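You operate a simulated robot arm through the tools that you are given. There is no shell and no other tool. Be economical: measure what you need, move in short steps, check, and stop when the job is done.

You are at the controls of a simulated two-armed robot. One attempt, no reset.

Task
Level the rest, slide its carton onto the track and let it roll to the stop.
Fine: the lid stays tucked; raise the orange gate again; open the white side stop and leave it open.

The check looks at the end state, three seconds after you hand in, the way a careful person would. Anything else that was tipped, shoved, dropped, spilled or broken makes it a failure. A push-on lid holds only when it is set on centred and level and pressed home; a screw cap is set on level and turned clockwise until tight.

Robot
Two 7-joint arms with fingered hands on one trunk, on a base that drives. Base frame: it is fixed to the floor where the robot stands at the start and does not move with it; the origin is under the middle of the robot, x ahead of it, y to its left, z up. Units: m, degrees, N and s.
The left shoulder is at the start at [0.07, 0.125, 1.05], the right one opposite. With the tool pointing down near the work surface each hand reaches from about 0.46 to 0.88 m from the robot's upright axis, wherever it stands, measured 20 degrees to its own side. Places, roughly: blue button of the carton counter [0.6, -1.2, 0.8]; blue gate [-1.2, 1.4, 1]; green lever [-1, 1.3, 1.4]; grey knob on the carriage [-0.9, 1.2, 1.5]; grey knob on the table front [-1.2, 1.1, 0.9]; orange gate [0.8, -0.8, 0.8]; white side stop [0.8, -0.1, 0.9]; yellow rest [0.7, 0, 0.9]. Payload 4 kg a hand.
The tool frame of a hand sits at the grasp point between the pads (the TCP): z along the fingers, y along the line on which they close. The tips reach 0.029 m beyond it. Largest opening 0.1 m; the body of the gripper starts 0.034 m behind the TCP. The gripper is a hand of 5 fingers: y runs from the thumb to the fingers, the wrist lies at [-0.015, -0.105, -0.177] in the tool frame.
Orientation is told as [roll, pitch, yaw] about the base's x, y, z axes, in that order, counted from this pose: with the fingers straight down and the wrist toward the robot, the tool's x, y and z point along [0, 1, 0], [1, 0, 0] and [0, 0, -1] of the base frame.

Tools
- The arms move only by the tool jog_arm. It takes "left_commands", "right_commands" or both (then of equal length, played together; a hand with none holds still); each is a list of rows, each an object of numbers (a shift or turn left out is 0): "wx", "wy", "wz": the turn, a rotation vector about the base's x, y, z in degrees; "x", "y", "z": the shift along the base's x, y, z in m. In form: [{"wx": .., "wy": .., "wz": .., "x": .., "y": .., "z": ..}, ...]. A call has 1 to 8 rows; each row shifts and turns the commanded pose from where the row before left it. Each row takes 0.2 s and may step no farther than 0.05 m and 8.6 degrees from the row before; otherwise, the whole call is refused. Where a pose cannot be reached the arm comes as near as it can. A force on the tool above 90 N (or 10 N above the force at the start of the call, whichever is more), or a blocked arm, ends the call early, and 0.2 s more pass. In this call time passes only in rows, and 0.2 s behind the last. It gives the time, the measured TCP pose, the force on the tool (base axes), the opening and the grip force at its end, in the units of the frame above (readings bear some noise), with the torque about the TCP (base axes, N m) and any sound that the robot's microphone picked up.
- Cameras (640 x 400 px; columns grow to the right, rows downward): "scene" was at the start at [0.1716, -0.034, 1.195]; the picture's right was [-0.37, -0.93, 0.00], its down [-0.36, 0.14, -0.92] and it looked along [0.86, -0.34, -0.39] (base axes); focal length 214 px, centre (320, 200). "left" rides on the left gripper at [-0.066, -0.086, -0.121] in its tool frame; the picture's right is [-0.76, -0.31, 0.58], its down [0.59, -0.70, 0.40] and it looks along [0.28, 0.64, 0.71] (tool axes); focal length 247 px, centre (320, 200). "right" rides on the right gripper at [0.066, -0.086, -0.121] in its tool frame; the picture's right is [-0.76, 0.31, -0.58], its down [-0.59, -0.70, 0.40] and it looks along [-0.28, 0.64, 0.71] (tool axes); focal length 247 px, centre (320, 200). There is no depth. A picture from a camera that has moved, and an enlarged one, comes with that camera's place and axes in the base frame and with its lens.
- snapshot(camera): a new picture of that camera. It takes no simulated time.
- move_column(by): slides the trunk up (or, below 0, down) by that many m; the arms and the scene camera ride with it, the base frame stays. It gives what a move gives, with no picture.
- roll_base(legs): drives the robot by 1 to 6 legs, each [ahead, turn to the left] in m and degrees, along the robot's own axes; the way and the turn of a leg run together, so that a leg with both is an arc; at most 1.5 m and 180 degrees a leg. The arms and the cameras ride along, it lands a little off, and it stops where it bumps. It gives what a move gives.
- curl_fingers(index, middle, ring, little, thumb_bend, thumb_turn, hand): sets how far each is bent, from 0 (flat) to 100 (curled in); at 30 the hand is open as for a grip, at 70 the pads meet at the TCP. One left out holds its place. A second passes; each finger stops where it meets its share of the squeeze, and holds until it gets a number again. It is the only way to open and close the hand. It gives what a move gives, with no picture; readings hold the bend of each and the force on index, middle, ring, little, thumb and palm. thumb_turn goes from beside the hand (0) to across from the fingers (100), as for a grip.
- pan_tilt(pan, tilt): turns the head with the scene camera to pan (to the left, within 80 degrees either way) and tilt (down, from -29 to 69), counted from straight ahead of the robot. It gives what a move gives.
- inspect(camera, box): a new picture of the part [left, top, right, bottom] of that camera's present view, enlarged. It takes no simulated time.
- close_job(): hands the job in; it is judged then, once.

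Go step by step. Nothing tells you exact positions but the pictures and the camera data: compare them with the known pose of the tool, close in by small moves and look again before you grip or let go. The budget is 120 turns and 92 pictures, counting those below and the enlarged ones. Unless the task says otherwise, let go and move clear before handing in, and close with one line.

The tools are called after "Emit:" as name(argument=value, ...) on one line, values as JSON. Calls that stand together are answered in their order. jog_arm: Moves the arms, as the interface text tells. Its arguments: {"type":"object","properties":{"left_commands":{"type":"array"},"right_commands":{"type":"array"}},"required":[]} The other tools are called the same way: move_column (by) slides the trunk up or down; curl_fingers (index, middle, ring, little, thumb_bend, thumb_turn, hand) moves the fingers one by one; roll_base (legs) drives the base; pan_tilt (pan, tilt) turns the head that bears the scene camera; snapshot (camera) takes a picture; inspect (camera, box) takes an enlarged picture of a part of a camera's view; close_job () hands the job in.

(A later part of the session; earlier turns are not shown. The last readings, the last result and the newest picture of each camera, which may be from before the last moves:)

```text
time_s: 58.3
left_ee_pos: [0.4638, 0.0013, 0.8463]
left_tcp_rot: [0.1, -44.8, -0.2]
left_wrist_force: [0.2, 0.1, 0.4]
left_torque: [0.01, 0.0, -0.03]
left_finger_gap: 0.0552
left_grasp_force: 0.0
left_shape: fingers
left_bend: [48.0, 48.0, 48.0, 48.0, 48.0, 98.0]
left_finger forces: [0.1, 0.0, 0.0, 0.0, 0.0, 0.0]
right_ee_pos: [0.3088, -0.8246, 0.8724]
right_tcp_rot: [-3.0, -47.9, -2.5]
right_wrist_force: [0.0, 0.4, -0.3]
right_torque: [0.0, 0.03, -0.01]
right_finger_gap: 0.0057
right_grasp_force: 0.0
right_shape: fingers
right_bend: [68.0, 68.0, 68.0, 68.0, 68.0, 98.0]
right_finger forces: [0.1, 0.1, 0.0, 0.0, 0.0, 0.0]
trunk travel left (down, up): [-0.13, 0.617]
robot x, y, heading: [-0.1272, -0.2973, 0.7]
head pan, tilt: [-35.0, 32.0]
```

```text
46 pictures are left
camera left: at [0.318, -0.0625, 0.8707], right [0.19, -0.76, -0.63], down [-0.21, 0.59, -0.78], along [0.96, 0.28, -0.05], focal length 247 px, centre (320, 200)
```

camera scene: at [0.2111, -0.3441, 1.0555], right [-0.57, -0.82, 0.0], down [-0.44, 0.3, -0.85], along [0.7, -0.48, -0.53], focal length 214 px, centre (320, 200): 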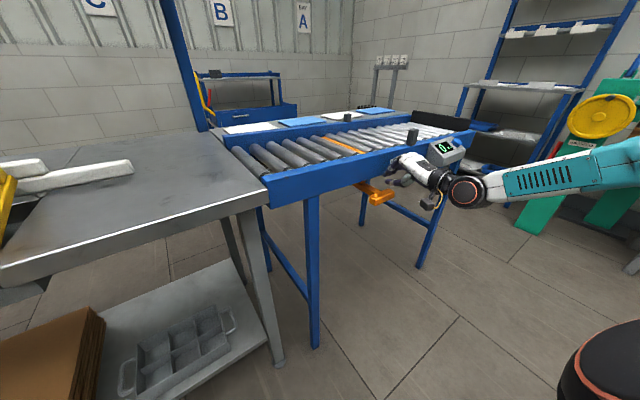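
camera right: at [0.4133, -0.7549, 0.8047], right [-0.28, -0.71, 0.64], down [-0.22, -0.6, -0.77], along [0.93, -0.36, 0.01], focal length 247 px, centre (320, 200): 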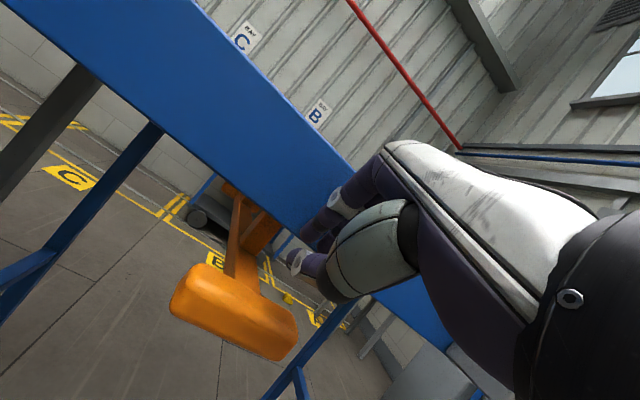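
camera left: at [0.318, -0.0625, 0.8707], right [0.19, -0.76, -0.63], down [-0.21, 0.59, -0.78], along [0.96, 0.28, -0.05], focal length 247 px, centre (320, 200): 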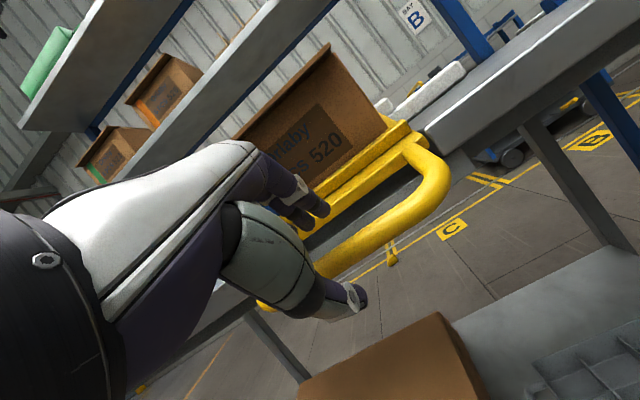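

Emit:
jog_arm(left_commands=[{"x": 0.013, "z": -0.014}, {"x": 0.012, "z": -0.014}])

Emit:
inspect(camera="left", box=[220, 130, 480, 330])

```text
time_s: 58.9
left_ee_pos: [0.4876, 0.0013, 0.8178]
left_tcp_rot: [-0.1, -45.0, -0.2]
left_wrist_force: [0.0, -0.7, -0.4]
left_torque: [0.02, 0.01, -0.03]
left_finger_gap: 0.0552
left_grasp_force: 0.1
left_shape: fingers
left_bend: [48.0, 48.0, 48.0, 48.0, 48.0, 98.0]
left_finger forces: [0.0, 0.0, 0.0, 0.0, 0.0, 0.0]
right_ee_pos: [0.3071, -0.8249, 0.8726]
right_tcp_rot: [-3.0, -47.9, -2.5]
right_wrist_force: [0.3, 0.0, -0.7]
right_torque: [-0.02, 0.0, -0.03]
right_finger_gap: 0.006
right_grasp_force: 0.1
right_shape: fingers
right_bend: [68.0, 68.0, 68.0, 68.0, 68.0, 98.0]
right_finger forces: [0.1, 0.0, 0.0, 0.0, 0.1, 0.0]
trunk travel left (down, up): [-0.13, 0.617]
robot x, y, heading: [-0.1318, -0.2977, 0.8]
head pan, tilt: [-35.0, 32.0]
```

```text
2.00 times, centred on (350, 230) of left
camera zoom: at [0.3425, -0.0623, 0.8425], right [0.19, -0.76, -0.62], down [-0.21, 0.59, -0.78], along [0.96, 0.28, -0.05], focal length 494 px, centre (260, 140)
```

zoom: 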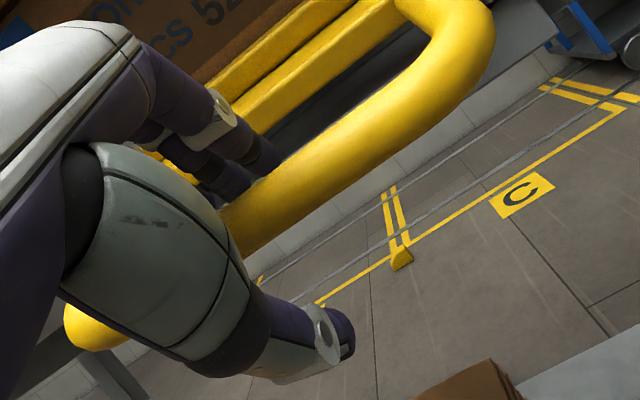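

The bar lies between fingers and thumb. I'll close on it and lift gently in small steps.

Emit:
curl_fingers(hand="left", index=64, middle=64, ring=64, little=64, thumb_bend=64)

Emit:
jog_arm(left_commands=[{"z": 0.01, "x": -0.002, "wy": -3}, {"z": 0.008, "x": -0.001, "wy": -3}])

Emit:
pan_tilt(pan=20, tilt=25)

Emit:
snapshot(camera="scene")

```text
time_s: 59.9
left_ee_pos: [0.4882, 0.0014, 0.817]
left_tcp_rot: [0.0, -44.8, -0.1]
left_wrist_force: [6.4, -0.3, 5.0]
left_torque: [0.04, -0.07, -0.08]
left_finger_gap: 0.0193
left_grasp_force: 4.3
left_shape: fingers
left_bend: [61.0, 64.0, 63.0, 63.0, 64.0, 98.0]
left_finger forces: [3.6, 0.3, 1.2, 2.4, 0.0, 0.0]
right_ee_pos: [0.3081, -0.8242, 0.873]
right_tcp_rot: [-3.0, -47.9, -2.5]
right_wrist_force: [0.9, 0.0, 0.4]
right_torque: [0.0, 0.0, 0.02]
right_finger_gap: 0.0059
right_grasp_force: 0.0
right_shape: fingers
right_bend: [68.0, 68.0, 68.0, 68.0, 68.0, 98.0]
right_finger forces: [0.0, 0.0, 0.1, 0.0, 0.0, 0.0]
trunk travel left (down, up): [-0.13, 0.617]
robot x, y, heading: [-0.1303, -0.2969, 0.5]
head pan, tilt: [-35.0, 32.0]
```

```text
time_s: 60.5
left_ee_pos: [0.4839, 0.0021, 0.8362]
left_tcp_rot: [-0.1, -50.7, -0.2]
left_wrist_force: [0.7, -0.6, -4.9]
left_torque: [0.01, 0.05, 0.03]
left_finger_gap: 0.0226
left_grasp_force: 1.6
left_shape: fingers
left_bend: [64.0, 64.0, 64.0, 64.0, 61.0, 97.0]
left_finger forces: [0.0, 0.1, 0.0, 0.0, 3.5, 0.1]
right_ee_pos: [0.308, -0.824, 0.8728]
right_tcp_rot: [-3.0, -47.9, -2.5]
right_wrist_force: [0.0, -0.2, 0.7]
right_torque: [0.01, 0.0, -0.02]
right_finger_gap: 0.0056
right_grasp_force: 0.0
right_shape: fingers
right_bend: [68.0, 68.0, 68.0, 68.0, 68.0, 98.0]
right_finger forces: [0.1, 0.0, 0.0, 0.0, 0.1, 0.0]
trunk travel left (down, up): [-0.13, 0.617]
robot x, y, heading: [-0.1302, -0.2987, 0.8]
head pan, tilt: [-35.0, 32.0]
```

```text
time_s: 61.8
left_ee_pos: [0.4856, 0.0023, 0.8363]
left_tcp_rot: [0.0, -50.8, -0.3]
left_wrist_force: [-0.6, -0.6, -4.2]
left_torque: [-0.01, 0.09, -0.02]
left_finger_gap: 0.0234
left_grasp_force: 2.0
left_shape: fingers
left_bend: [64.0, 64.0, 64.0, 64.0, 60.0, 97.0]
left_finger forces: [0.0, 0.1, 0.0, 0.1, 4.1, 0.0]
right_ee_pos: [0.3074, -0.826, 0.8738]
right_tcp_rot: [-3.0, -47.8, -2.4]
right_wrist_force: [-0.8, -0.3, -0.2]
right_torque: [-0.01, -0.02, 0.03]
right_finger_gap: 0.0057
right_grasp_force: 0.1
right_shape: fingers
right_bend: [68.0, 68.0, 68.0, 68.0, 68.0, 98.0]
right_finger forces: [0.0, 0.0, 0.0, 0.0, 0.0, 0.1]
trunk travel left (down, up): [-0.13, 0.617]
robot x, y, heading: [-0.1277, -0.2931, 0.5]
head pan, tilt: [20.0, 25.0]
```

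```text
44 pictures are left
camera scene: at [0.0903, -0.2623, 1.0664], right [0.35, -0.94, 0.0], down [-0.4, -0.15, -0.91], along [0.85, 0.32, -0.42], focal length 214 px, centre (320, 200)
```

scene: 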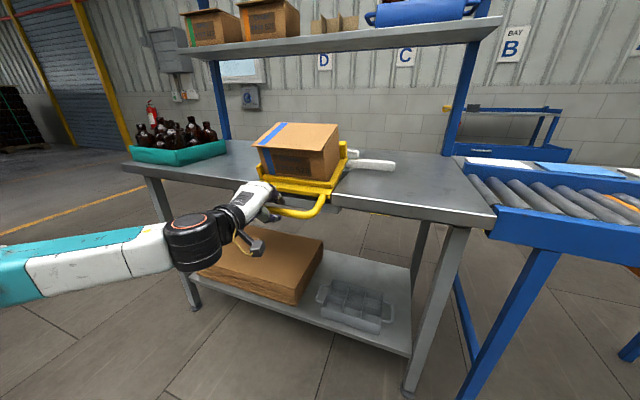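

Lifting takes only about 4 N. I'll continue in small steps.

Emit:
jog_arm(left_commands=[{"z": 0.01, "wy": -3}, {"z": 0.01, "wy": -3}])

Emit:
inspect(camera="scene", box=[220, 100, 420, 240])

```text
time_s: 62.4
left_ee_pos: [0.4842, 0.0027, 0.8556]
left_tcp_rot: [0.0, -56.9, -0.2]
left_wrist_force: [-0.1, -0.6, -2.6]
left_torque: [0.0, 0.03, -0.01]
left_finger_gap: 0.0199
left_grasp_force: 1.3
left_shape: fingers
left_bend: [64.0, 64.0, 64.0, 64.0, 62.0, 97.0]
left_finger forces: [0.0, 0.1, 0.1, 0.0, 2.6, 0.1]
right_ee_pos: [0.3071, -0.824, 0.8735]
right_tcp_rot: [-3.0, -47.9, -2.6]
right_wrist_force: [0.0, -0.2, 0.4]
right_torque: [0.03, 0.0, -0.04]
right_finger_gap: 0.006
right_grasp_force: 0.0
right_shape: fingers
right_bend: [68.0, 68.0, 68.0, 68.0, 68.0, 98.0]
right_finger forces: [0.0, 0.1, 0.1, 0.1, 0.0, 0.1]
trunk travel left (down, up): [-0.13, 0.617]
robot x, y, heading: [-0.1253, -0.2971, 0.8]
head pan, tilt: [20.0, 25.0]
```

```text
2.86 times, centred on (320, 170) of scene
camera zoom: at [0.0901, -0.2623, 1.0665], right [0.35, -0.94, 0.0], down [-0.4, -0.15, -0.91], along [0.85, 0.32, -0.42], focal length 613 px, centre (320, 286)
```

zoom: 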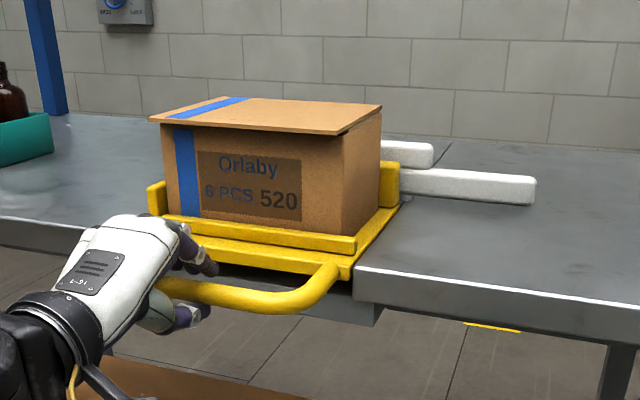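

Emit:
jog_arm(left_commands=[{"z": 0.008, "wy": -2}, {"z": 0.008, "wy": -2}])

Emit:
inspect(camera="scene", box=[220, 100, 420, 240])

```text
time_s: 63.0
left_ee_pos: [0.4848, 0.0029, 0.8676]
left_tcp_rot: [0.0, -60.7, -0.3]
left_wrist_force: [0.0, -0.8, -11.1]
left_torque: [0.04, 0.02, 0.0]
left_finger_gap: 0.0328
left_grasp_force: 5.5
left_shape: fingers
left_bend: [64.0, 64.0, 64.0, 64.0, 56.0, 96.0]
left_finger forces: [0.0, 0.0, 0.0, 0.0, 11.0, 0.0]
right_ee_pos: [0.3089, -0.8244, 0.8728]
right_tcp_rot: [-3.0, -47.8, -2.5]
right_wrist_force: [0.1, 0.5, 0.6]
right_torque: [0.01, 0.03, 0.0]
right_finger_gap: 0.006
right_grasp_force: 0.2
right_shape: fingers
right_bend: [68.0, 68.0, 68.0, 68.0, 68.0, 98.0]
right_finger forces: [0.0, 0.0, 0.1, 0.0, 0.0, 0.0]
trunk travel left (down, up): [-0.13, 0.617]
robot x, y, heading: [-0.1289, -0.2951, 0.6]
head pan, tilt: [20.0, 25.0]
```

```text
2.86 times, centred on (320, 170) of scene
camera zoom: at [0.091, -0.262, 1.066], right [0.35, -0.94, 0.0], down [-0.4, -0.15, -0.91], along [0.85, 0.32, -0.42], focal length 613 px, centre (320, 286)
```

zoom: 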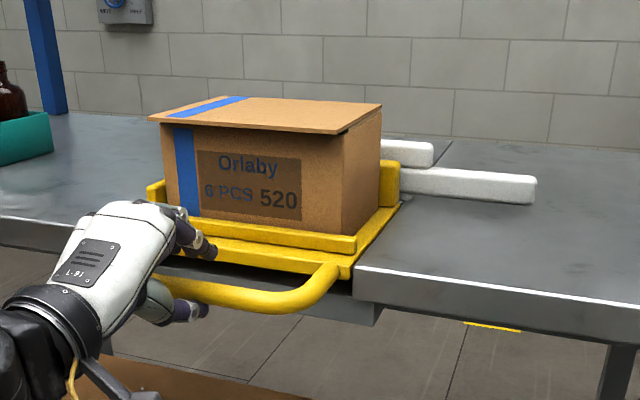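

The thumb meets a firm stop and the carton top computes to about level. I'll ease down slightly to see whether the rest stays up by itself.

Emit:
jog_arm(left_commands=[{"z": -0.007}, {"z": -0.006}])

Emit:
inspect(camera="scene", box=[220, 100, 420, 240])

```text
time_s: 63.6
left_ee_pos: [0.4854, 0.004, 0.8589]
left_tcp_rot: [0.2, -60.9, -0.3]
left_wrist_force: [-3.9, -0.6, -3.8]
left_torque: [0.01, 0.12, -0.02]
left_finger_gap: 0.0241
left_grasp_force: 2.1
left_shape: fingers
left_bend: [64.0, 64.0, 64.0, 64.0, 60.0, 97.0]
left_finger forces: [0.0, 0.0, 0.0, 0.0, 3.8, 0.1]
right_ee_pos: [0.3074, -0.8239, 0.8737]
right_tcp_rot: [-3.0, -48.0, -2.6]
right_wrist_force: [-0.4, -0.3, -0.4]
right_torque: [0.01, 0.0, 0.0]
right_finger_gap: 0.0062
right_grasp_force: 0.0
right_shape: fingers
right_bend: [68.0, 68.0, 68.0, 68.0, 68.0, 98.0]
right_finger forces: [0.1, 0.1, 0.1, 0.0, 0.0, 0.0]
trunk travel left (down, up): [-0.13, 0.617]
robot x, y, heading: [-0.1281, -0.2957, 0.6]
head pan, tilt: [20.0, 25.0]
```

```text
2.86 times, centred on (320, 170) of scene
camera zoom: at [0.0898, -0.2623, 1.0666], right [0.35, -0.94, 0.0], down [-0.4, -0.15, -0.91], along [0.85, 0.32, -0.42], focal length 613 px, centre (320, 286)
```

zoom: 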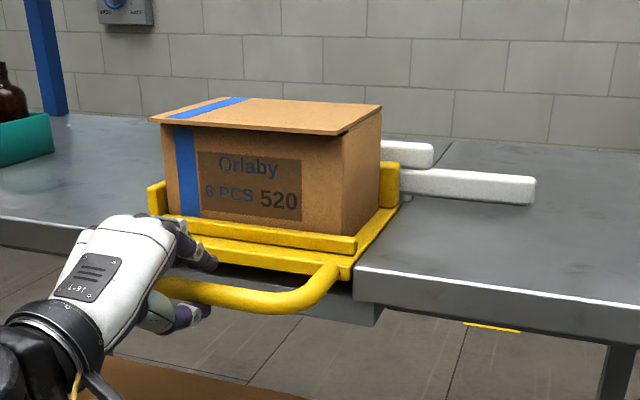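

Emit:
jog_arm(left_commands=[{"z": -0.006}, {"z": -0.006}, {"z": -0.005}])

Emit:
inspect(camera="scene", box=[220, 100, 420, 240])

```text
time_s: 64.4
left_ee_pos: [0.4831, 0.0043, 0.8449]
left_tcp_rot: [0.2, -61.1, -0.4]
left_wrist_force: [0.6, 1.5, 6.1]
left_torque: [0.03, -0.13, 0.01]
left_finger_gap: 0.0183
left_grasp_force: 2.6
left_shape: fingers
left_bend: [62.0, 64.0, 63.0, 63.0, 64.0, 97.0]
left_finger forces: [2.8, 0.1, 0.6, 1.3, 0.1, 0.0]
right_ee_pos: [0.3066, -0.825, 0.8731]
right_tcp_rot: [-2.9, -47.9, -2.5]
right_wrist_force: [-1.8, 0.3, 0.1]
right_torque: [-0.01, -0.02, -0.01]
right_finger_gap: 0.0058
right_grasp_force: 0.1
right_shape: fingers
right_bend: [68.0, 68.0, 68.0, 68.0, 68.0, 98.0]
right_finger forces: [0.0, 0.0, 0.0, 0.1, 0.1, 0.1]
trunk travel left (down, up): [-0.13, 0.617]
robot x, y, heading: [-0.1272, -0.2967, 0.7]
head pan, tilt: [20.0, 25.0]
```

```text
2.86 times, centred on (320, 170) of scene
camera zoom: at [0.0896, -0.2624, 1.0667], right [0.35, -0.94, 0.0], down [-0.4, -0.15, -0.91], along [0.85, 0.32, -0.42], focal length 613 px, centre (320, 286)
```

zoom: 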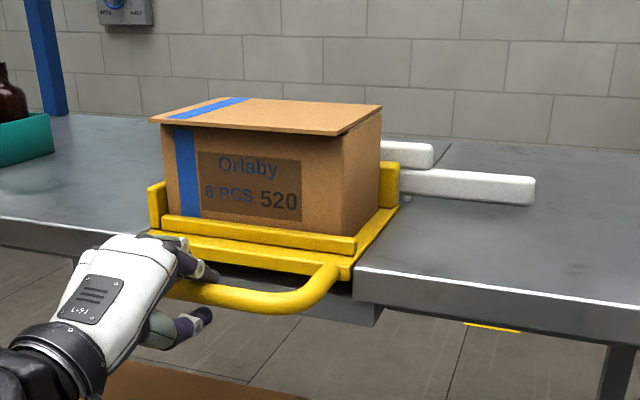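

The rest holds itself level even with a slight down-load. I'll release the handle and withdraw.

Emit:
jog_arm(left_commands=[{"z": 0.008}])

Emit:
curl_fingers(hand="left", index=46, middle=46, ring=46, little=46, thumb_bend=46)

Emit:
jog_arm(left_commands=[{"x": -0.035, "z": 0.018}, {"x": -0.035, "z": 0.018}, {"x": -0.03, "z": 0.03}])

Emit:
inspect(camera="scene", box=[220, 100, 420, 240])

```text
time_s: 64.8
left_ee_pos: [0.4842, 0.0027, 0.8485]
left_tcp_rot: [0.0, -60.8, -0.3]
left_wrist_force: [-0.1, 0.3, -0.1]
left_torque: [-0.01, -0.01, -0.03]
left_finger_gap: 0.0163
left_grasp_force: 0.1
left_shape: fingers
left_bend: [64.0, 64.0, 64.0, 64.0, 64.0, 97.0]
left_finger forces: [0.0, 0.1, 0.1, 0.1, 0.0, 0.0]
right_ee_pos: [0.3075, -0.825, 0.8732]
right_tcp_rot: [-3.0, -47.9, -2.5]
right_wrist_force: [-0.2, 0.0, -0.2]
right_torque: [0.02, 0.02, 0.02]
right_finger_gap: 0.0058
right_grasp_force: 0.0
right_shape: fingers
right_bend: [68.0, 68.0, 68.0, 68.0, 68.0, 98.0]
right_finger forces: [0.0, 0.1, 0.0, 0.0, 0.0, 0.0]
trunk travel left (down, up): [-0.13, 0.617]
robot x, y, heading: [-0.1292, -0.2919, 0.5]
head pan, tilt: [20.0, 25.0]
```

```text
time_s: 65.8
left_ee_pos: [0.4834, 0.0031, 0.8496]
left_tcp_rot: [0.2, -60.9, -0.3]
left_wrist_force: [-0.1, -0.2, 0.7]
left_torque: [-0.01, -0.03, 0.01]
left_finger_gap: 0.0596
left_grasp_force: 0.1
left_shape: fingers
left_bend: [46.0, 46.0, 46.0, 46.0, 46.0, 97.0]
left_finger forces: [0.0, 0.0, 0.0, 0.0, 0.0, 0.0]
right_ee_pos: [0.3072, -0.8247, 0.8743]
right_tcp_rot: [-3.0, -48.0, -2.5]
right_wrist_force: [-0.4, 0.8, -0.3]
right_torque: [0.0, -0.01, -0.01]
right_finger_gap: 0.0061
right_grasp_force: 0.1
right_shape: fingers
right_bend: [68.0, 68.0, 68.0, 68.0, 68.0, 98.0]
right_finger forces: [0.0, 0.1, 0.0, 0.0, 0.1, 0.0]
trunk travel left (down, up): [-0.13, 0.617]
robot x, y, heading: [-0.1295, -0.2934, 0.6]
head pan, tilt: [20.0, 25.0]
```

```text
time_s: 66.6
left_ee_pos: [0.4091, 0.0176, 0.9134]
left_tcp_rot: [0.2, -60.9, -0.4]
left_wrist_force: [-0.2, -0.2, -0.3]
left_torque: [0.02, -0.02, 0.01]
left_finger_gap: 0.0597
left_grasp_force: 0.1
left_shape: fingers
left_bend: [46.0, 46.0, 46.0, 46.0, 46.0, 98.0]
left_finger forces: [0.1, 0.1, 0.0, 0.0, 0.0, 0.0]
left hand out of reach, approached as far as the arm can: row 3
right_ee_pos: [0.3068, -0.8254, 0.8734]
right_tcp_rot: [-3.0, -47.8, -2.5]
right_wrist_force: [0.6, -1.0, -0.2]
right_torque: [0.01, 0.01, 0.02]
right_finger_gap: 0.006
right_grasp_force: 0.1
right_shape: fingers
right_bend: [68.0, 68.0, 68.0, 68.0, 68.0, 98.0]
right_finger forces: [0.0, 0.0, 0.0, 0.0, 0.0, 0.0]
trunk travel left (down, up): [-0.13, 0.617]
robot x, y, heading: [-0.1312, -0.2961, 0.6]
head pan, tilt: [20.0, 25.0]
```

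```text
2.86 times, centred on (320, 170) of scene
camera zoom: at [0.0898, -0.2625, 1.0666], right [0.35, -0.94, 0.0], down [-0.4, -0.15, -0.91], along [0.85, 0.32, -0.42], focal length 613 px, centre (320, 286)
```

zoom: 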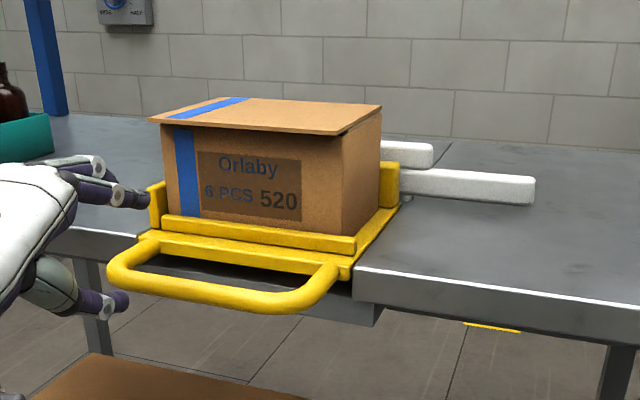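

The rest stays level. To push the carton the robot should stand near y = 0, so I'll raise the trunk for clearance and drive there by backing around.

Emit:
move_column(by=0.2)

Emit:
roll_base(legs=[[-0.05, 0], [0, -45], [-0.42, 0], [0, 45], [0.42, 0]])

Emit:
pan_tilt(pan=-30, tilt=35)

Emit:
snapshot(camera="scene")

```text
time_s: 68.7
left_ee_pos: [0.4111, 0.0172, 1.1133]
left_tcp_rot: [0.2, -60.9, -0.4]
left_wrist_force: [0.6, -0.1, 0.1]
left_torque: [0.0, 0.04, 0.01]
left_finger_gap: 0.0597
left_grasp_force: 0.0
left_shape: fingers
left_bend: [46.0, 46.0, 46.0, 46.0, 46.0, 98.0]
left_finger forces: [0.0, 0.1, 0.0, 0.1, 0.1, 0.0]
right_ee_pos: [0.3086, -0.8263, 1.0725]
right_tcp_rot: [-3.1, -47.9, -2.5]
right_wrist_force: [0.5, 0.3, -0.4]
right_torque: [-0.01, -0.01, -0.01]
right_finger_gap: 0.0061
right_grasp_force: 0.1
right_shape: fingers
right_bend: [68.0, 68.0, 68.0, 68.0, 68.0, 98.0]
right_finger forces: [0.0, 0.1, 0.0, 0.0, 0.1, 0.0]
trunk travel left (down, up): [-0.33, 0.417]
robot x, y, heading: [-0.1333, -0.3004, 0.5]
head pan, tilt: [20.0, 25.0]
```

```text
time_s: 78.2
left_ee_pos: [0.5011, 0.2882, 1.1138]
left_tcp_rot: [0.1, -60.8, -2.3]
left_wrist_force: [0.7, -0.2, -0.1]
left_torque: [0.0, -0.02, -0.01]
left_finger_gap: 0.0597
left_grasp_force: 0.0
left_shape: fingers
left_bend: [46.0, 46.0, 46.0, 46.0, 46.0, 98.0]
left_finger forces: [0.1, 0.0, 0.1, 0.1, 0.0, 0.1]
right_ee_pos: [0.3704, -0.5516, 1.074]
right_tcp_rot: [-3.0, -47.9, -4.4]
right_wrist_force: [-0.2, 0.9, -0.1]
right_torque: [-0.01, 0.01, 0.03]
right_finger_gap: 0.0061
right_grasp_force: 0.0
right_shape: fingers
right_bend: [68.0, 68.0, 68.0, 68.0, 68.0, 98.0]
right_finger forces: [0.1, 0.0, 0.1, 0.0, 0.0, 0.0]
trunk travel left (down, up): [-0.33, 0.417]
robot x, y, heading: [-0.0476, -0.0106, -1.4]
head pan, tilt: [20.0, 25.0]
```

```text
time_s: 79.3
left_ee_pos: [0.5002, 0.2874, 1.1122]
left_tcp_rot: [0.0, -60.9, -2.2]
left_wrist_force: [-0.2, -0.9, -0.2]
left_torque: [-0.02, 0.0, 0.05]
left_finger_gap: 0.06
left_grasp_force: 0.1
left_shape: fingers
left_bend: [46.0, 46.0, 46.0, 46.0, 46.0, 98.0]
left_finger forces: [0.0, 0.0, 0.0, 0.0, 0.0, 0.1]
right_ee_pos: [0.3699, -0.5517, 1.0732]
right_tcp_rot: [-3.0, -47.9, -4.5]
right_wrist_force: [-0.2, -0.1, 0.0]
right_torque: [0.0, 0.01, 0.02]
right_finger_gap: 0.006
right_grasp_force: 0.1
right_shape: fingers
right_bend: [68.0, 68.0, 68.0, 68.0, 68.0, 98.0]
right_finger forces: [0.0, 0.0, 0.0, 0.0, 0.1, 0.1]
trunk travel left (down, up): [-0.33, 0.417]
robot x, y, heading: [-0.0488, -0.0075, -1.3]
head pan, tilt: [-30.0, 35.0]
```

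```text
38 pictures are left
camera scene: at [0.0891, -0.0559, 1.2582], right [-0.52, -0.85, 0.0], down [-0.49, 0.3, -0.82], along [0.7, -0.42, -0.57], focal length 214 px, centre (320, 200)
```

scene: 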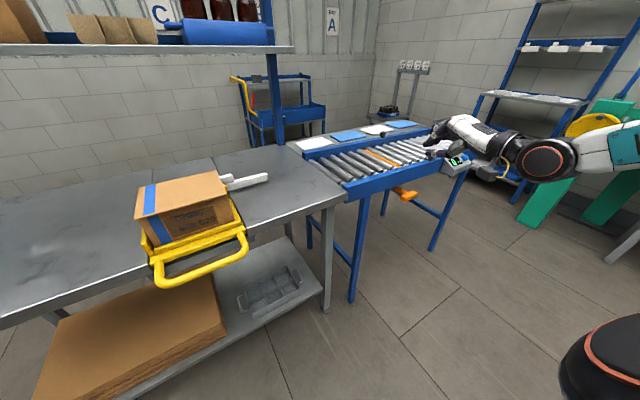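

Emit:
inspect(camera="scene", box=[120, 140, 380, 290])

```text
2.46 times, centred on (250, 215) of scene
camera zoom: at [0.0891, -0.0559, 1.2582], right [-0.52, -0.85, 0.0], down [-0.49, 0.3, -0.82], along [0.7, -0.42, -0.57], focal length 528 px, centre (492, 163)
```

zoom: 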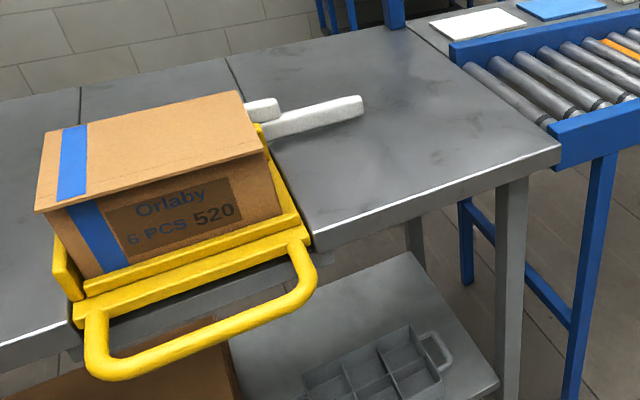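

Level carton lid: x 0.585–0.738, y -0.09–0.097, top z 0.968; track interior x ≈ 0.625–0.87. The carton will need a shift of roughly +0.06 in x on the way. I'll turn the left hand to face -y and look at the carton's left side.

Emit:
jog_arm(left_commands=[{"wz": -8.5, "x": 0.012}, {"wz": -8.5, "x": 0.012}, {"wz": -8.5, "x": 0.012}, {"wz": -8.5, "x": 0.012}, {"wz": -8.5, "x": 0.012}, {"wz": -8.5, "x": 0.012}, {"wz": -8.5, "x": 0.012}, {"wz": -8.5, "x": 0.012}])

Emit:
snapshot(camera="left")

```text
time_s: 81.1
left_ee_pos: [0.5961, 0.2865, 1.1131]
left_tcp_rot: [-0.3, -60.8, -70.1]
left_wrist_force: [0.2, -0.8, 0.5]
left_torque: [-0.02, -0.01, 0.02]
left_finger_gap: 0.0602
left_grasp_force: 0.0
left_shape: fingers
left_bend: [46.0, 46.0, 46.0, 46.0, 46.0, 98.0]
left_finger forces: [0.0, 0.0, 0.0, 0.0, 0.0, 0.1]
right_ee_pos: [0.3708, -0.5512, 1.0718]
right_tcp_rot: [-2.9, -47.8, -4.3]
right_wrist_force: [0.6, -0.7, 0.3]
right_torque: [0.0, -0.03, -0.02]
right_finger_gap: 0.006
right_grasp_force: 0.1
right_shape: fingers
right_bend: [68.0, 68.0, 68.0, 68.0, 68.0, 98.0]
right_finger forces: [0.0, 0.0, 0.0, 0.0, 0.1, 0.0]
trunk travel left (down, up): [-0.33, 0.417]
robot x, y, heading: [-0.0491, -0.0083, -1.2]
head pan, tilt: [-30.0, 35.0]
```

```text
36 pictures are left
camera left: at [0.4855, 0.4038, 1.0958], right [-0.59, -0.59, -0.55], down [0.55, 0.19, -0.81], along [0.58, -0.78, 0.21], focal length 247 px, centre (320, 200)
```

left: 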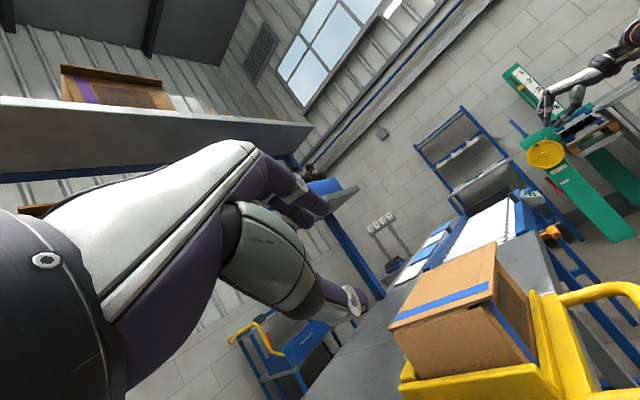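

Emit:
inspect(camera="left", box=[370, 230, 640, 400])

```text
2.35 times, centred on (505, 315) of left
camera zoom: at [0.4855, 0.4038, 1.0958], right [-0.59, -0.59, -0.55], down [0.55, 0.19, -0.81], along [0.58, -0.78, 0.21], focal length 581 px, centre (-115, -71)
```

zoom: 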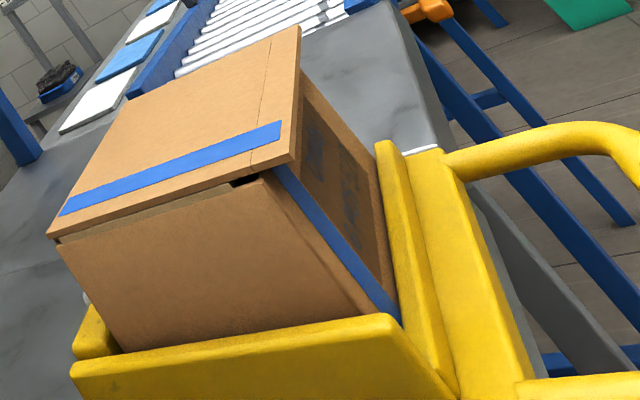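

The tray's left wall tops at about z 0.89, so I'll push the body at z ≈ 0.915 with closed fingertips, below the lid. I'll close the left fist and come down beside the carton.

Emit:
curl_fingers(hand="left", index=68, middle=68, ring=68, little=68, thumb_bend=68)

Emit:
jog_arm(left_commands=[{"x": 0.023, "y": -0.022, "z": -0.035, "wz": -4}, {"x": 0.023, "y": -0.022, "z": -0.035, "wz": -4}, {"x": 0.023, "y": -0.022, "z": -0.035}, {"x": 0.02, "y": -0.02, "z": -0.035}, {"z": -0.043, "y": -0.015}])

Emit:
snapshot(camera="left")

```text
time_s: 82.1
left_ee_pos: [0.5961, 0.2875, 1.1122]
left_tcp_rot: [0.1, -60.9, -70.0]
left_wrist_force: [0.0, 0.7, -0.4]
left_torque: [0.01, -0.04, 0.02]
left_finger_gap: 0.0065
left_grasp_force: 0.1
left_shape: fingers
left_bend: [68.0, 68.0, 68.0, 68.0, 68.0, 98.0]
left_finger forces: [0.0, 0.0, 0.0, 0.1, 0.0, 0.0]
right_ee_pos: [0.3706, -0.5522, 1.0736]
right_tcp_rot: [-3.1, -47.9, -4.4]
right_wrist_force: [-0.2, -0.2, -0.1]
right_torque: [-0.01, -0.02, 0.0]
right_finger_gap: 0.0059
right_grasp_force: 0.1
right_shape: fingers
right_bend: [68.0, 68.0, 68.0, 68.0, 68.0, 98.0]
right_finger forces: [0.0, 0.1, 0.1, 0.0, 0.1, 0.1]
trunk travel left (down, up): [-0.33, 0.417]
robot x, y, heading: [-0.0512, -0.0086, -1.4]
head pan, tilt: [-30.0, 35.0]
```

```text
time_s: 83.3
left_ee_pos: [0.6359, 0.1763, 0.9447]
left_tcp_rot: [0.0, -60.9, -78.3]
left_wrist_force: [-0.4, -0.2, -0.6]
left_torque: [-0.01, -0.01, 0.01]
left_finger_gap: 0.0064
left_grasp_force: 0.1
left_shape: fingers
left_bend: [68.0, 68.0, 68.0, 68.0, 68.0, 98.0]
left_finger forces: [0.0, 0.0, 0.1, 0.0, 0.0, 0.0]
left hand out of reach, approached as far as the arm can: row 2, 3, 4, 5
right_ee_pos: [0.3717, -0.5539, 1.0721]
right_tcp_rot: [-2.9, -47.8, -4.5]
right_wrist_force: [0.4, -1.1, -1.1]
right_torque: [0.04, -0.04, 0.06]
right_finger_gap: 0.0059
right_grasp_force: 0.1
right_shape: fingers
right_bend: [68.0, 68.0, 68.0, 68.0, 68.0, 98.0]
right_finger forces: [0.1, 0.1, 0.1, 0.0, 0.0, 0.0]
trunk travel left (down, up): [-0.33, 0.417]
robot x, y, heading: [-0.0455, -0.0078, -1.2]
head pan, tilt: [-30.0, 35.0]
```

```text
34 pictures are left
camera left: at [0.5425, 0.309, 0.9289], right [-0.67, -0.5, -0.55], down [0.58, 0.12, -0.81], along [0.47, -0.86, 0.21], focal length 247 px, centre (320, 200)
```

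left: 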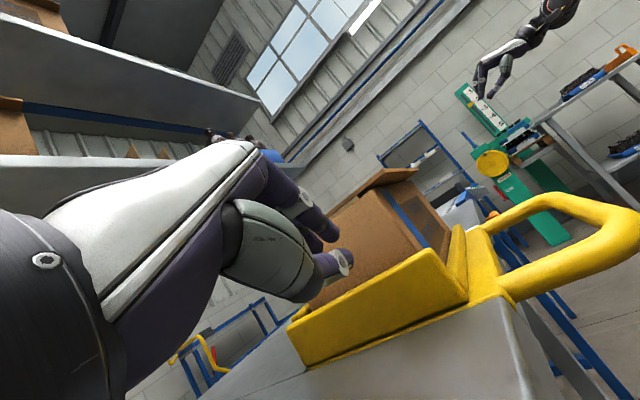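

The tip is beside the carton above the wall, but the arm is at its reach. I'll drive ahead 0.06 m with the hand held clear.

Emit:
roll_base(legs=[[0.06, 1]])

Emit:
snapshot(camera="left")

```text
time_s: 84.3
left_ee_pos: [0.6875, 0.191, 0.9487]
left_tcp_rot: [0.3, -60.8, -77.1]
left_wrist_force: [-0.9, 0.3, 0.5]
left_torque: [0.01, -0.03, 0.09]
left_finger_gap: 0.0061
left_grasp_force: 0.1
left_shape: fingers
left_bend: [68.0, 68.0, 68.0, 68.0, 68.0, 98.0]
left_finger forces: [0.1, 0.0, 0.0, 0.0, 0.0, 0.1]
right_ee_pos: [0.4343, -0.5434, 1.0747]
right_tcp_rot: [-2.9, -48.0, -3.3]
right_wrist_force: [-0.5, 0.1, 0.4]
right_torque: [-0.01, 0.0, -0.02]
right_finger_gap: 0.0059
right_grasp_force: 0.1
right_shape: fingers
right_bend: [68.0, 68.0, 68.0, 68.0, 68.0, 98.0]
right_finger forces: [0.0, 0.0, 0.0, 0.1, 0.1, 0.0]
trunk travel left (down, up): [-0.33, 0.417]
robot x, y, heading: [0.0062, -0.0087, -0.5]
head pan, tilt: [-30.0, 35.0]
```

```text
33 pictures are left
camera left: at [0.5906, 0.3217, 0.931], right [-0.66, -0.52, -0.55], down [0.58, 0.13, -0.81], along [0.49, -0.85, 0.21], focal length 247 px, centre (320, 200)
```

left: 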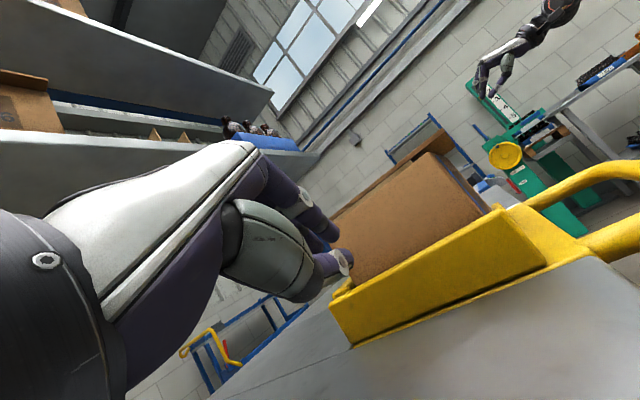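

Emit:
jog_arm(left_commands=[{"z": -0.02, "y": -0.01}, {"y": -0.02}, {"y": -0.015}, {"y": -0.015}])

Emit:
snapshot(camera="left")

```text
time_s: 85.3
left_ee_pos: [0.699, 0.1342, 0.924]
left_tcp_rot: [0.1, -60.9, -77.2]
left_wrist_force: [-0.3, 0.5, 0.3]
left_torque: [0.0, -0.05, 0.02]
left_finger_gap: 0.0051
left_grasp_force: 0.2
left_shape: fingers
left_bend: [68.0, 68.0, 68.0, 68.0, 68.0, 98.0]
left_finger forces: [0.2, 0.0, 0.0, 0.0, 0.5, 0.0]
left hand out of reach, approached as far as the arm can: row 3
right_ee_pos: [0.4376, -0.5455, 1.0743]
right_tcp_rot: [-3.2, -47.8, -3.3]
right_wrist_force: [0.0, 0.2, 0.0]
right_torque: [-0.01, -0.01, -0.02]
right_finger_gap: 0.0058
right_grasp_force: 0.0
right_shape: fingers
right_bend: [68.0, 68.0, 68.0, 68.0, 68.0, 98.0]
right_finger forces: [0.0, 0.1, 0.0, 0.1, 0.0, 0.0]
trunk travel left (down, up): [-0.33, 0.417]
robot x, y, heading: [0.0114, -0.0124, -0.5]
head pan, tilt: [-30.0, 35.0]
```

```text
32 pictures are left
camera left: at [0.6016, 0.2636, 0.9066], right [-0.66, -0.52, -0.55], down [0.58, 0.13, -0.81], along [0.49, -0.85, 0.21], focal length 247 px, centre (320, 200)
```

left: 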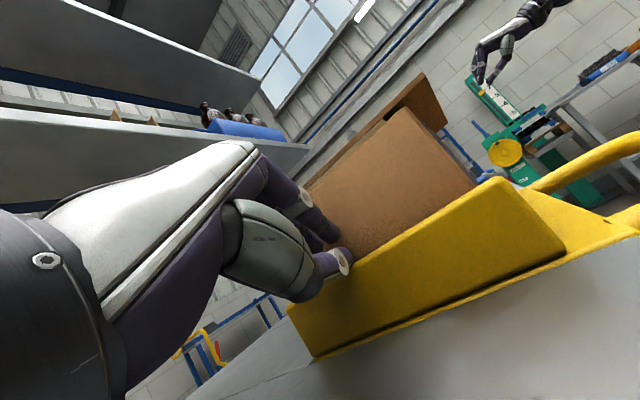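

The fingertips are over the wall next to the carton body. I'll raise a touch and push slowly toward -y.

Emit:
jog_arm(left_commands=[{"z": 0.006, "y": -0.005}, {"y": -0.02}, {"y": -0.02}, {"y": -0.02}, {"y": -0.02}])

Emit:
inspect(camera="scene", box=[100, 120, 400, 300])

```text
time_s: 86.5
left_ee_pos: [0.7131, 0.0501, 0.9231]
left_tcp_rot: [0.0, -60.9, -77.0]
left_wrist_force: [-0.8, 1.3, -0.1]
left_torque: [-0.02, -0.01, -0.01]
left_finger_gap: 0.0044
left_grasp_force: 0.8
left_shape: fingers
left_bend: [69.0, 68.0, 68.0, 68.0, 68.0, 98.0]
left_finger forces: [0.7, 0.0, 0.0, 0.0, 0.0, 0.1]
left hand out of reach, approached as far as the arm can: row 1, 2, 3, 5
right_ee_pos: [0.438, -0.5448, 1.0738]
right_tcp_rot: [-3.0, -47.8, -3.3]
right_wrist_force: [0.1, 0.1, 0.1]
right_torque: [0.02, -0.01, 0.0]
right_finger_gap: 0.0057
right_grasp_force: 0.0
right_shape: fingers
right_bend: [68.0, 68.0, 68.0, 68.0, 68.0, 98.0]
right_finger forces: [0.0, 0.0, 0.1, 0.0, 0.0, 0.0]
trunk travel left (down, up): [-0.33, 0.417]
robot x, y, heading: [0.0068, -0.0121, 0.1]
head pan, tilt: [-30.0, 35.0]
```

```text
2.13 times, centred on (250, 210) of scene
camera zoom: at [0.1468, -0.0545, 1.2582], right [-0.51, -0.86, 0.0], down [-0.5, 0.29, -0.82], along [0.71, -0.41, -0.57], focal length 458 px, centre (469, 179)
```

zoom: 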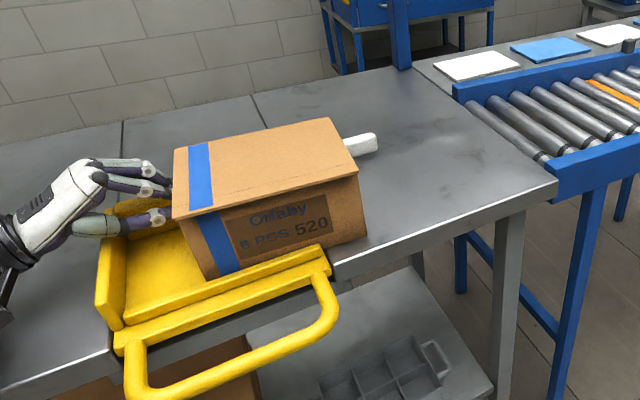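

The carton slides easily with its lid seated. I'll continue, correcting the slight x drift of the hand.

Emit:
jog_arm(left_commands=[{"y": -0.02, "x": -0.006}, {"y": -0.02, "x": -0.006}, {"y": -0.02, "x": -0.006}, {"y": -0.02, "x": -0.004}])

Emit:
inspect(camera="scene", box=[100, 120, 400, 300])

```text
time_s: 87.5
left_ee_pos: [0.7145, -0.012, 0.9223]
left_tcp_rot: [0.2, -61.2, -76.6]
left_wrist_force: [6.6, 65.2, 37.8]
left_torque: [6.81, 3.79, -7.72]
left_finger_gap: 0.0057
left_grasp_force: 0.0
left_shape: fingers
left_bend: [68.0, 68.0, 68.0, 68.0, 68.0, 98.0]
left_finger forces: [0.0, 0.1, 0.1, 0.1, 0.0, 0.1]
left hand out of reach, approached as far as the arm can: row 1, 2, 3, 4
right_ee_pos: [0.435, -0.5379, 1.0788]
right_tcp_rot: [-3.7, -48.1, -2.8]
right_wrist_force: [0.6, 0.8, 0.4]
right_torque: [0.03, 0.01, -0.01]
right_finger_gap: 0.0059
right_grasp_force: 0.1
right_shape: fingers
right_bend: [68.0, 68.0, 68.0, 68.0, 68.0, 98.0]
right_finger forces: [0.0, 0.0, 0.1, 0.0, 0.0, 0.1]
trunk travel left (down, up): [-0.33, 0.417]
robot x, y, heading: [0.0091, -0.0069, -0.2]
head pan, tilt: [-30.0, 35.0]
```

```text
2.13 times, centred on (250, 210) of scene
camera zoom: at [0.1438, -0.0468, 1.2595], right [-0.5, -0.86, 0.0], down [-0.49, 0.28, -0.82], along [0.71, -0.42, -0.57], focal length 458 px, centre (469, 179)
```

zoom: 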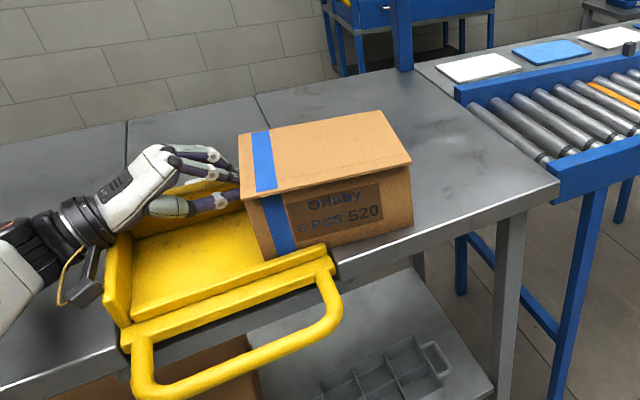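

The wrist has met the rest's left wall (65 N) – I'll back off at once and tilt the hand so the wrist rides higher over the wall.

Emit:
jog_arm(left_commands=[{"y": 0.02}, {"y": 0.01, "z": 0.015}, {"wx": 7.5, "wy": 1.7, "z": 0.005}, {"wx": 7.5, "wy": 1.7}, {"wx": 7.5, "wy": 1.7}])

Emit:
snapshot(camera="left")

Emit:
inspect(camera="scene", box=[100, 120, 400, 300])

```text
time_s: 88.7
left_ee_pos: [0.7377, 0.0039, 0.9301]
left_tcp_rot: [0.1, -37.8, -77.1]
left_wrist_force: [-0.4, 0.0, 0.1]
left_torque: [0.0, 0.02, -0.01]
left_finger_gap: 0.0057
left_grasp_force: 0.0
left_shape: fingers
left_bend: [68.0, 68.0, 68.0, 68.0, 68.0, 98.0]
left_finger forces: [0.0, 0.0, 0.1, 0.0, 0.0, 0.0]
left hand out of reach, approached as far as the arm can: row 2, 3, 4, 5
right_ee_pos: [0.437, -0.5442, 1.0737]
right_tcp_rot: [-3.0, -47.9, -3.3]
right_wrist_force: [0.3, 1.8, 0.9]
right_torque: [-0.02, 0.01, 0.01]
right_finger_gap: 0.0059
right_grasp_force: 0.1
right_shape: fingers
right_bend: [68.0, 68.0, 68.0, 68.0, 68.0, 98.0]
right_finger forces: [0.0, 0.1, 0.0, 0.0, 0.0, 0.0]
trunk travel left (down, up): [-0.33, 0.417]
robot x, y, heading: [0.0083, -0.0098, -0.3]
head pan, tilt: [-30.0, 35.0]
```

```text
29 pictures are left
camera left: at [0.6416, 0.128, 0.972], right [-0.71, -0.28, -0.64], down [0.5, 0.44, -0.74], along [0.49, -0.86, -0.17], focal length 247 px, centre (320, 200)
```

left: 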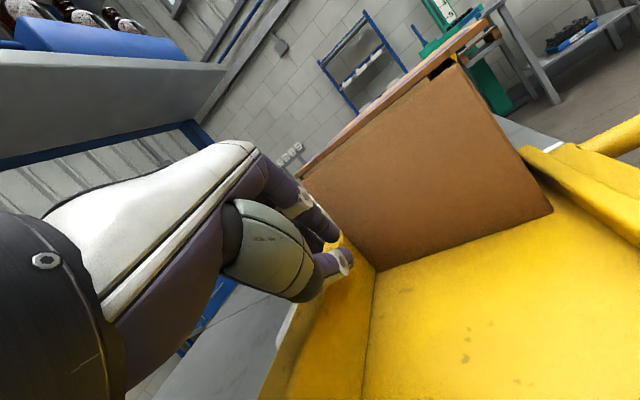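

```text
2.13 times, centred on (250, 210) of scene
camera zoom: at [0.1469, -0.0546, 1.2582], right [-0.5, -0.86, 0.0], down [-0.5, 0.29, -0.82], along [0.71, -0.41, -0.57], focal length 458 px, centre (469, 179)
```

zoom: 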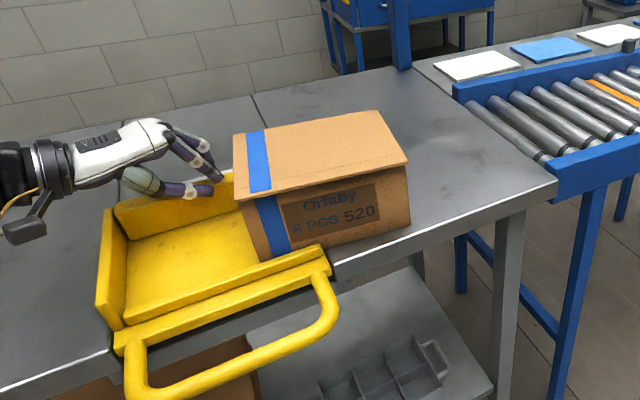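

Rest and carton are intact. I'll relax the yaw a bit and bring the hand back to carton centre x, lower behind the body.

Emit:
jog_arm(left_commands=[{"wz": 7, "x": -0.015, "y": 0.01}, {"wz": 7, "x": -0.015}, {"x": -0.015, "z": -0.01}, {"x": -0.01, "z": -0.012}])

```text
time_s: 89.7
left_ee_pos: [0.7698, 0.0182, 0.9051]
left_tcp_rot: [1.0, -39.2, -63.5]
left_wrist_force: [-19.7, 27.6, 59.6]
left_torque: [-1.08, 0.5, -0.79]
left_finger_gap: 0.0196
left_grasp_force: 37.8
left_shape: fingers
left_bend: [63.0, 66.0, 68.0, 68.0, 80.0, 83.0]
left_finger forces: [13.0, 15.1, 0.0, 0.1, 47.1, 0.0]
left hand out of reach, approached as far as the arm can: row 1, 2, 3, 4
right_ee_pos: [0.4302, -0.5419, 1.0787]
right_tcp_rot: [-3.4, -48.4, -3.2]
right_wrist_force: [0.7, -0.5, 0.3]
right_torque: [0.0, 0.0, -0.01]
right_finger_gap: 0.0058
right_grasp_force: 0.1
right_shape: fingers
right_bend: [68.0, 68.0, 68.0, 68.0, 68.0, 98.0]
right_finger forces: [0.1, 0.1, 0.1, 0.0, 0.1, 0.0]
trunk travel left (down, up): [-0.33, 0.417]
robot x, y, heading: [0.0085, -0.0087, -0.1]
head pan, tilt: [-30.0, 35.0]
```

The arm drifted onto the far fence; I'll lift straight up now.

Emit:
jog_arm(left_commands=[{"z": 0.03}, {"z": 0.04}, {"z": 0.04}])

Emit:
snapshot(camera="scene")

```text
time_s: 90.5
left_ee_pos: [0.7902, 0.0149, 0.9934]
left_tcp_rot: [0.1, -37.7, -63.2]
left_wrist_force: [-0.6, -0.2, 0.0]
left_torque: [0.04, -0.01, 0.02]
left_finger_gap: 0.0067
left_grasp_force: 0.1
left_shape: fingers
left_bend: [68.0, 68.0, 68.0, 68.0, 68.0, 98.0]
left_finger forces: [0.1, 0.0, 0.0, 0.0, 0.0, 0.0]
left hand out of reach, approached as far as the arm can: row 1, 2, 3
right_ee_pos: [0.4366, -0.5461, 1.0744]
right_tcp_rot: [-3.0, -47.8, -3.3]
right_wrist_force: [-0.7, -0.3, -0.2]
right_torque: [-0.01, -0.03, 0.02]
right_finger_gap: 0.006
right_grasp_force: 0.0
right_shape: fingers
right_bend: [68.0, 68.0, 68.0, 68.0, 68.0, 98.0]
right_finger forces: [0.0, 0.0, 0.0, 0.0, 0.1, 0.0]
trunk travel left (down, up): [-0.33, 0.417]
robot x, y, heading: [0.0083, -0.0085, -0.5]
head pan, tilt: [-30.0, 35.0]
```

```text
27 pictures are left
camera scene: at [0.1459, -0.0559, 1.2581], right [-0.51, -0.86, 0.0], down [-0.49, 0.29, -0.82], along [0.71, -0.41, -0.57], focal length 214 px, centre (320, 200)
```

scene: 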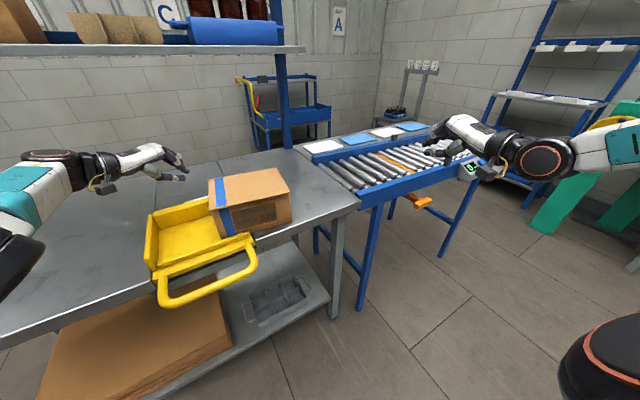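

Nothing was displaced. The arm is in a poor configuration here, so I'll raise the trunk, back a little and turn the robot about 40° right, which makes pushing toward -y comfortable for the left arm.

Emit:
move_column(by=0.15)

Emit:
roll_base(legs=[[-0.06, 0], [0, -40]])

Emit:
pan_tilt(pan=10, tilt=40)

Emit:
snapshot(camera="scene")

```text
time_s: 92.3
left_ee_pos: [0.7784, 0.0149, 1.1885]
left_tcp_rot: [4.0, -39.3, -65.5]
left_wrist_force: [-0.3, -0.4, -0.1]
left_torque: [0.0, -0.03, 0.03]
left_finger_gap: 0.0065
left_grasp_force: 0.0
left_shape: fingers
left_bend: [68.0, 68.0, 68.0, 68.0, 68.0, 98.0]
left_finger forces: [0.0, 0.0, 0.0, 0.0, 0.1, 0.1]
right_ee_pos: [0.4377, -0.5451, 1.2228]
right_tcp_rot: [-3.1, -47.9, -3.3]
right_wrist_force: [-0.2, -0.5, -0.8]
right_torque: [0.01, 0.01, 0.0]
right_finger_gap: 0.006
right_grasp_force: 0.0
right_shape: fingers
right_bend: [68.0, 68.0, 68.0, 68.0, 68.0, 98.0]
right_finger forces: [0.1, 0.0, 0.0, 0.0, 0.0, 0.1]
trunk travel left (down, up): [-0.48, 0.267]
robot x, y, heading: [0.0087, -0.0111, -0.2]
head pan, tilt: [-30.0, 35.0]
```

```text
time_s: 95.1
left_ee_pos: [0.5502, -0.4893, 1.1893]
left_tcp_rot: [4.1, -39.4, -105.9]
left_wrist_force: [0.1, -0.2, -0.5]
left_torque: [-0.03, 0.03, 0.03]
left_finger_gap: 0.0063
left_grasp_force: 0.1
left_shape: fingers
left_bend: [68.0, 68.0, 68.0, 68.0, 68.0, 98.0]
left_finger forces: [0.0, 0.1, 0.0, 0.1, 0.0, 0.0]
right_ee_pos: [-0.0718, -0.6954, 1.2235]
right_tcp_rot: [-3.0, -48.0, -43.7]
right_wrist_force: [-0.7, -0.4, -0.2]
right_torque: [-0.01, 0.02, -0.01]
right_finger_gap: 0.0058
right_grasp_force: 0.0
right_shape: fingers
right_bend: [68.0, 68.0, 68.0, 68.0, 68.0, 98.0]
right_finger forces: [0.0, 0.0, 0.1, 0.0, 0.0, 0.1]
trunk travel left (down, up): [-0.48, 0.267]
robot x, y, heading: [-0.0507, -0.006, -40.6]
head pan, tilt: [-30.0, 35.0]
```

```text
time_s: 96.2
left_ee_pos: [0.5509, -0.4901, 1.1891]
left_tcp_rot: [4.1, -39.3, -105.9]
left_wrist_force: [0.6, 0.3, -0.1]
left_torque: [-0.01, -0.03, 0.0]
left_finger_gap: 0.0062
left_grasp_force: 0.1
left_shape: fingers
left_bend: [68.0, 68.0, 68.0, 68.0, 68.0, 98.0]
left_finger forces: [0.0, 0.0, 0.0, 0.1, 0.0, 0.1]
right_ee_pos: [-0.0718, -0.6945, 1.2222]
right_tcp_rot: [-3.0, -47.9, -43.7]
right_wrist_force: [0.0, 0.1, -1.1]
right_torque: [-0.03, 0.0, 0.0]
right_finger_gap: 0.0061
right_grasp_force: 0.1
right_shape: fingers
right_bend: [68.0, 68.0, 68.0, 68.0, 68.0, 98.0]
right_finger forces: [0.1, 0.0, 0.1, 0.0, 0.0, 0.0]
trunk travel left (down, up): [-0.48, 0.267]
robot x, y, heading: [-0.0535, -0.0057, -40.8]
head pan, tilt: [10.0, 40.0]
```

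```text
26 pictures are left
camera scene: at [0.0487, -0.0765, 1.4028], right [-0.51, -0.86, 0.0], down [-0.55, 0.33, -0.77], along [0.66, -0.39, -0.64], focal length 214 px, centre (320, 200)
```

scene: 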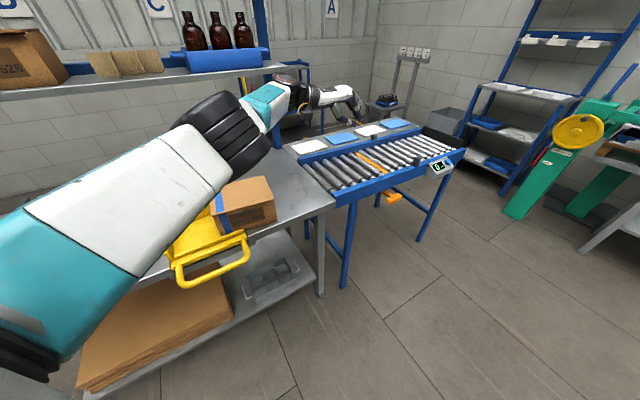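

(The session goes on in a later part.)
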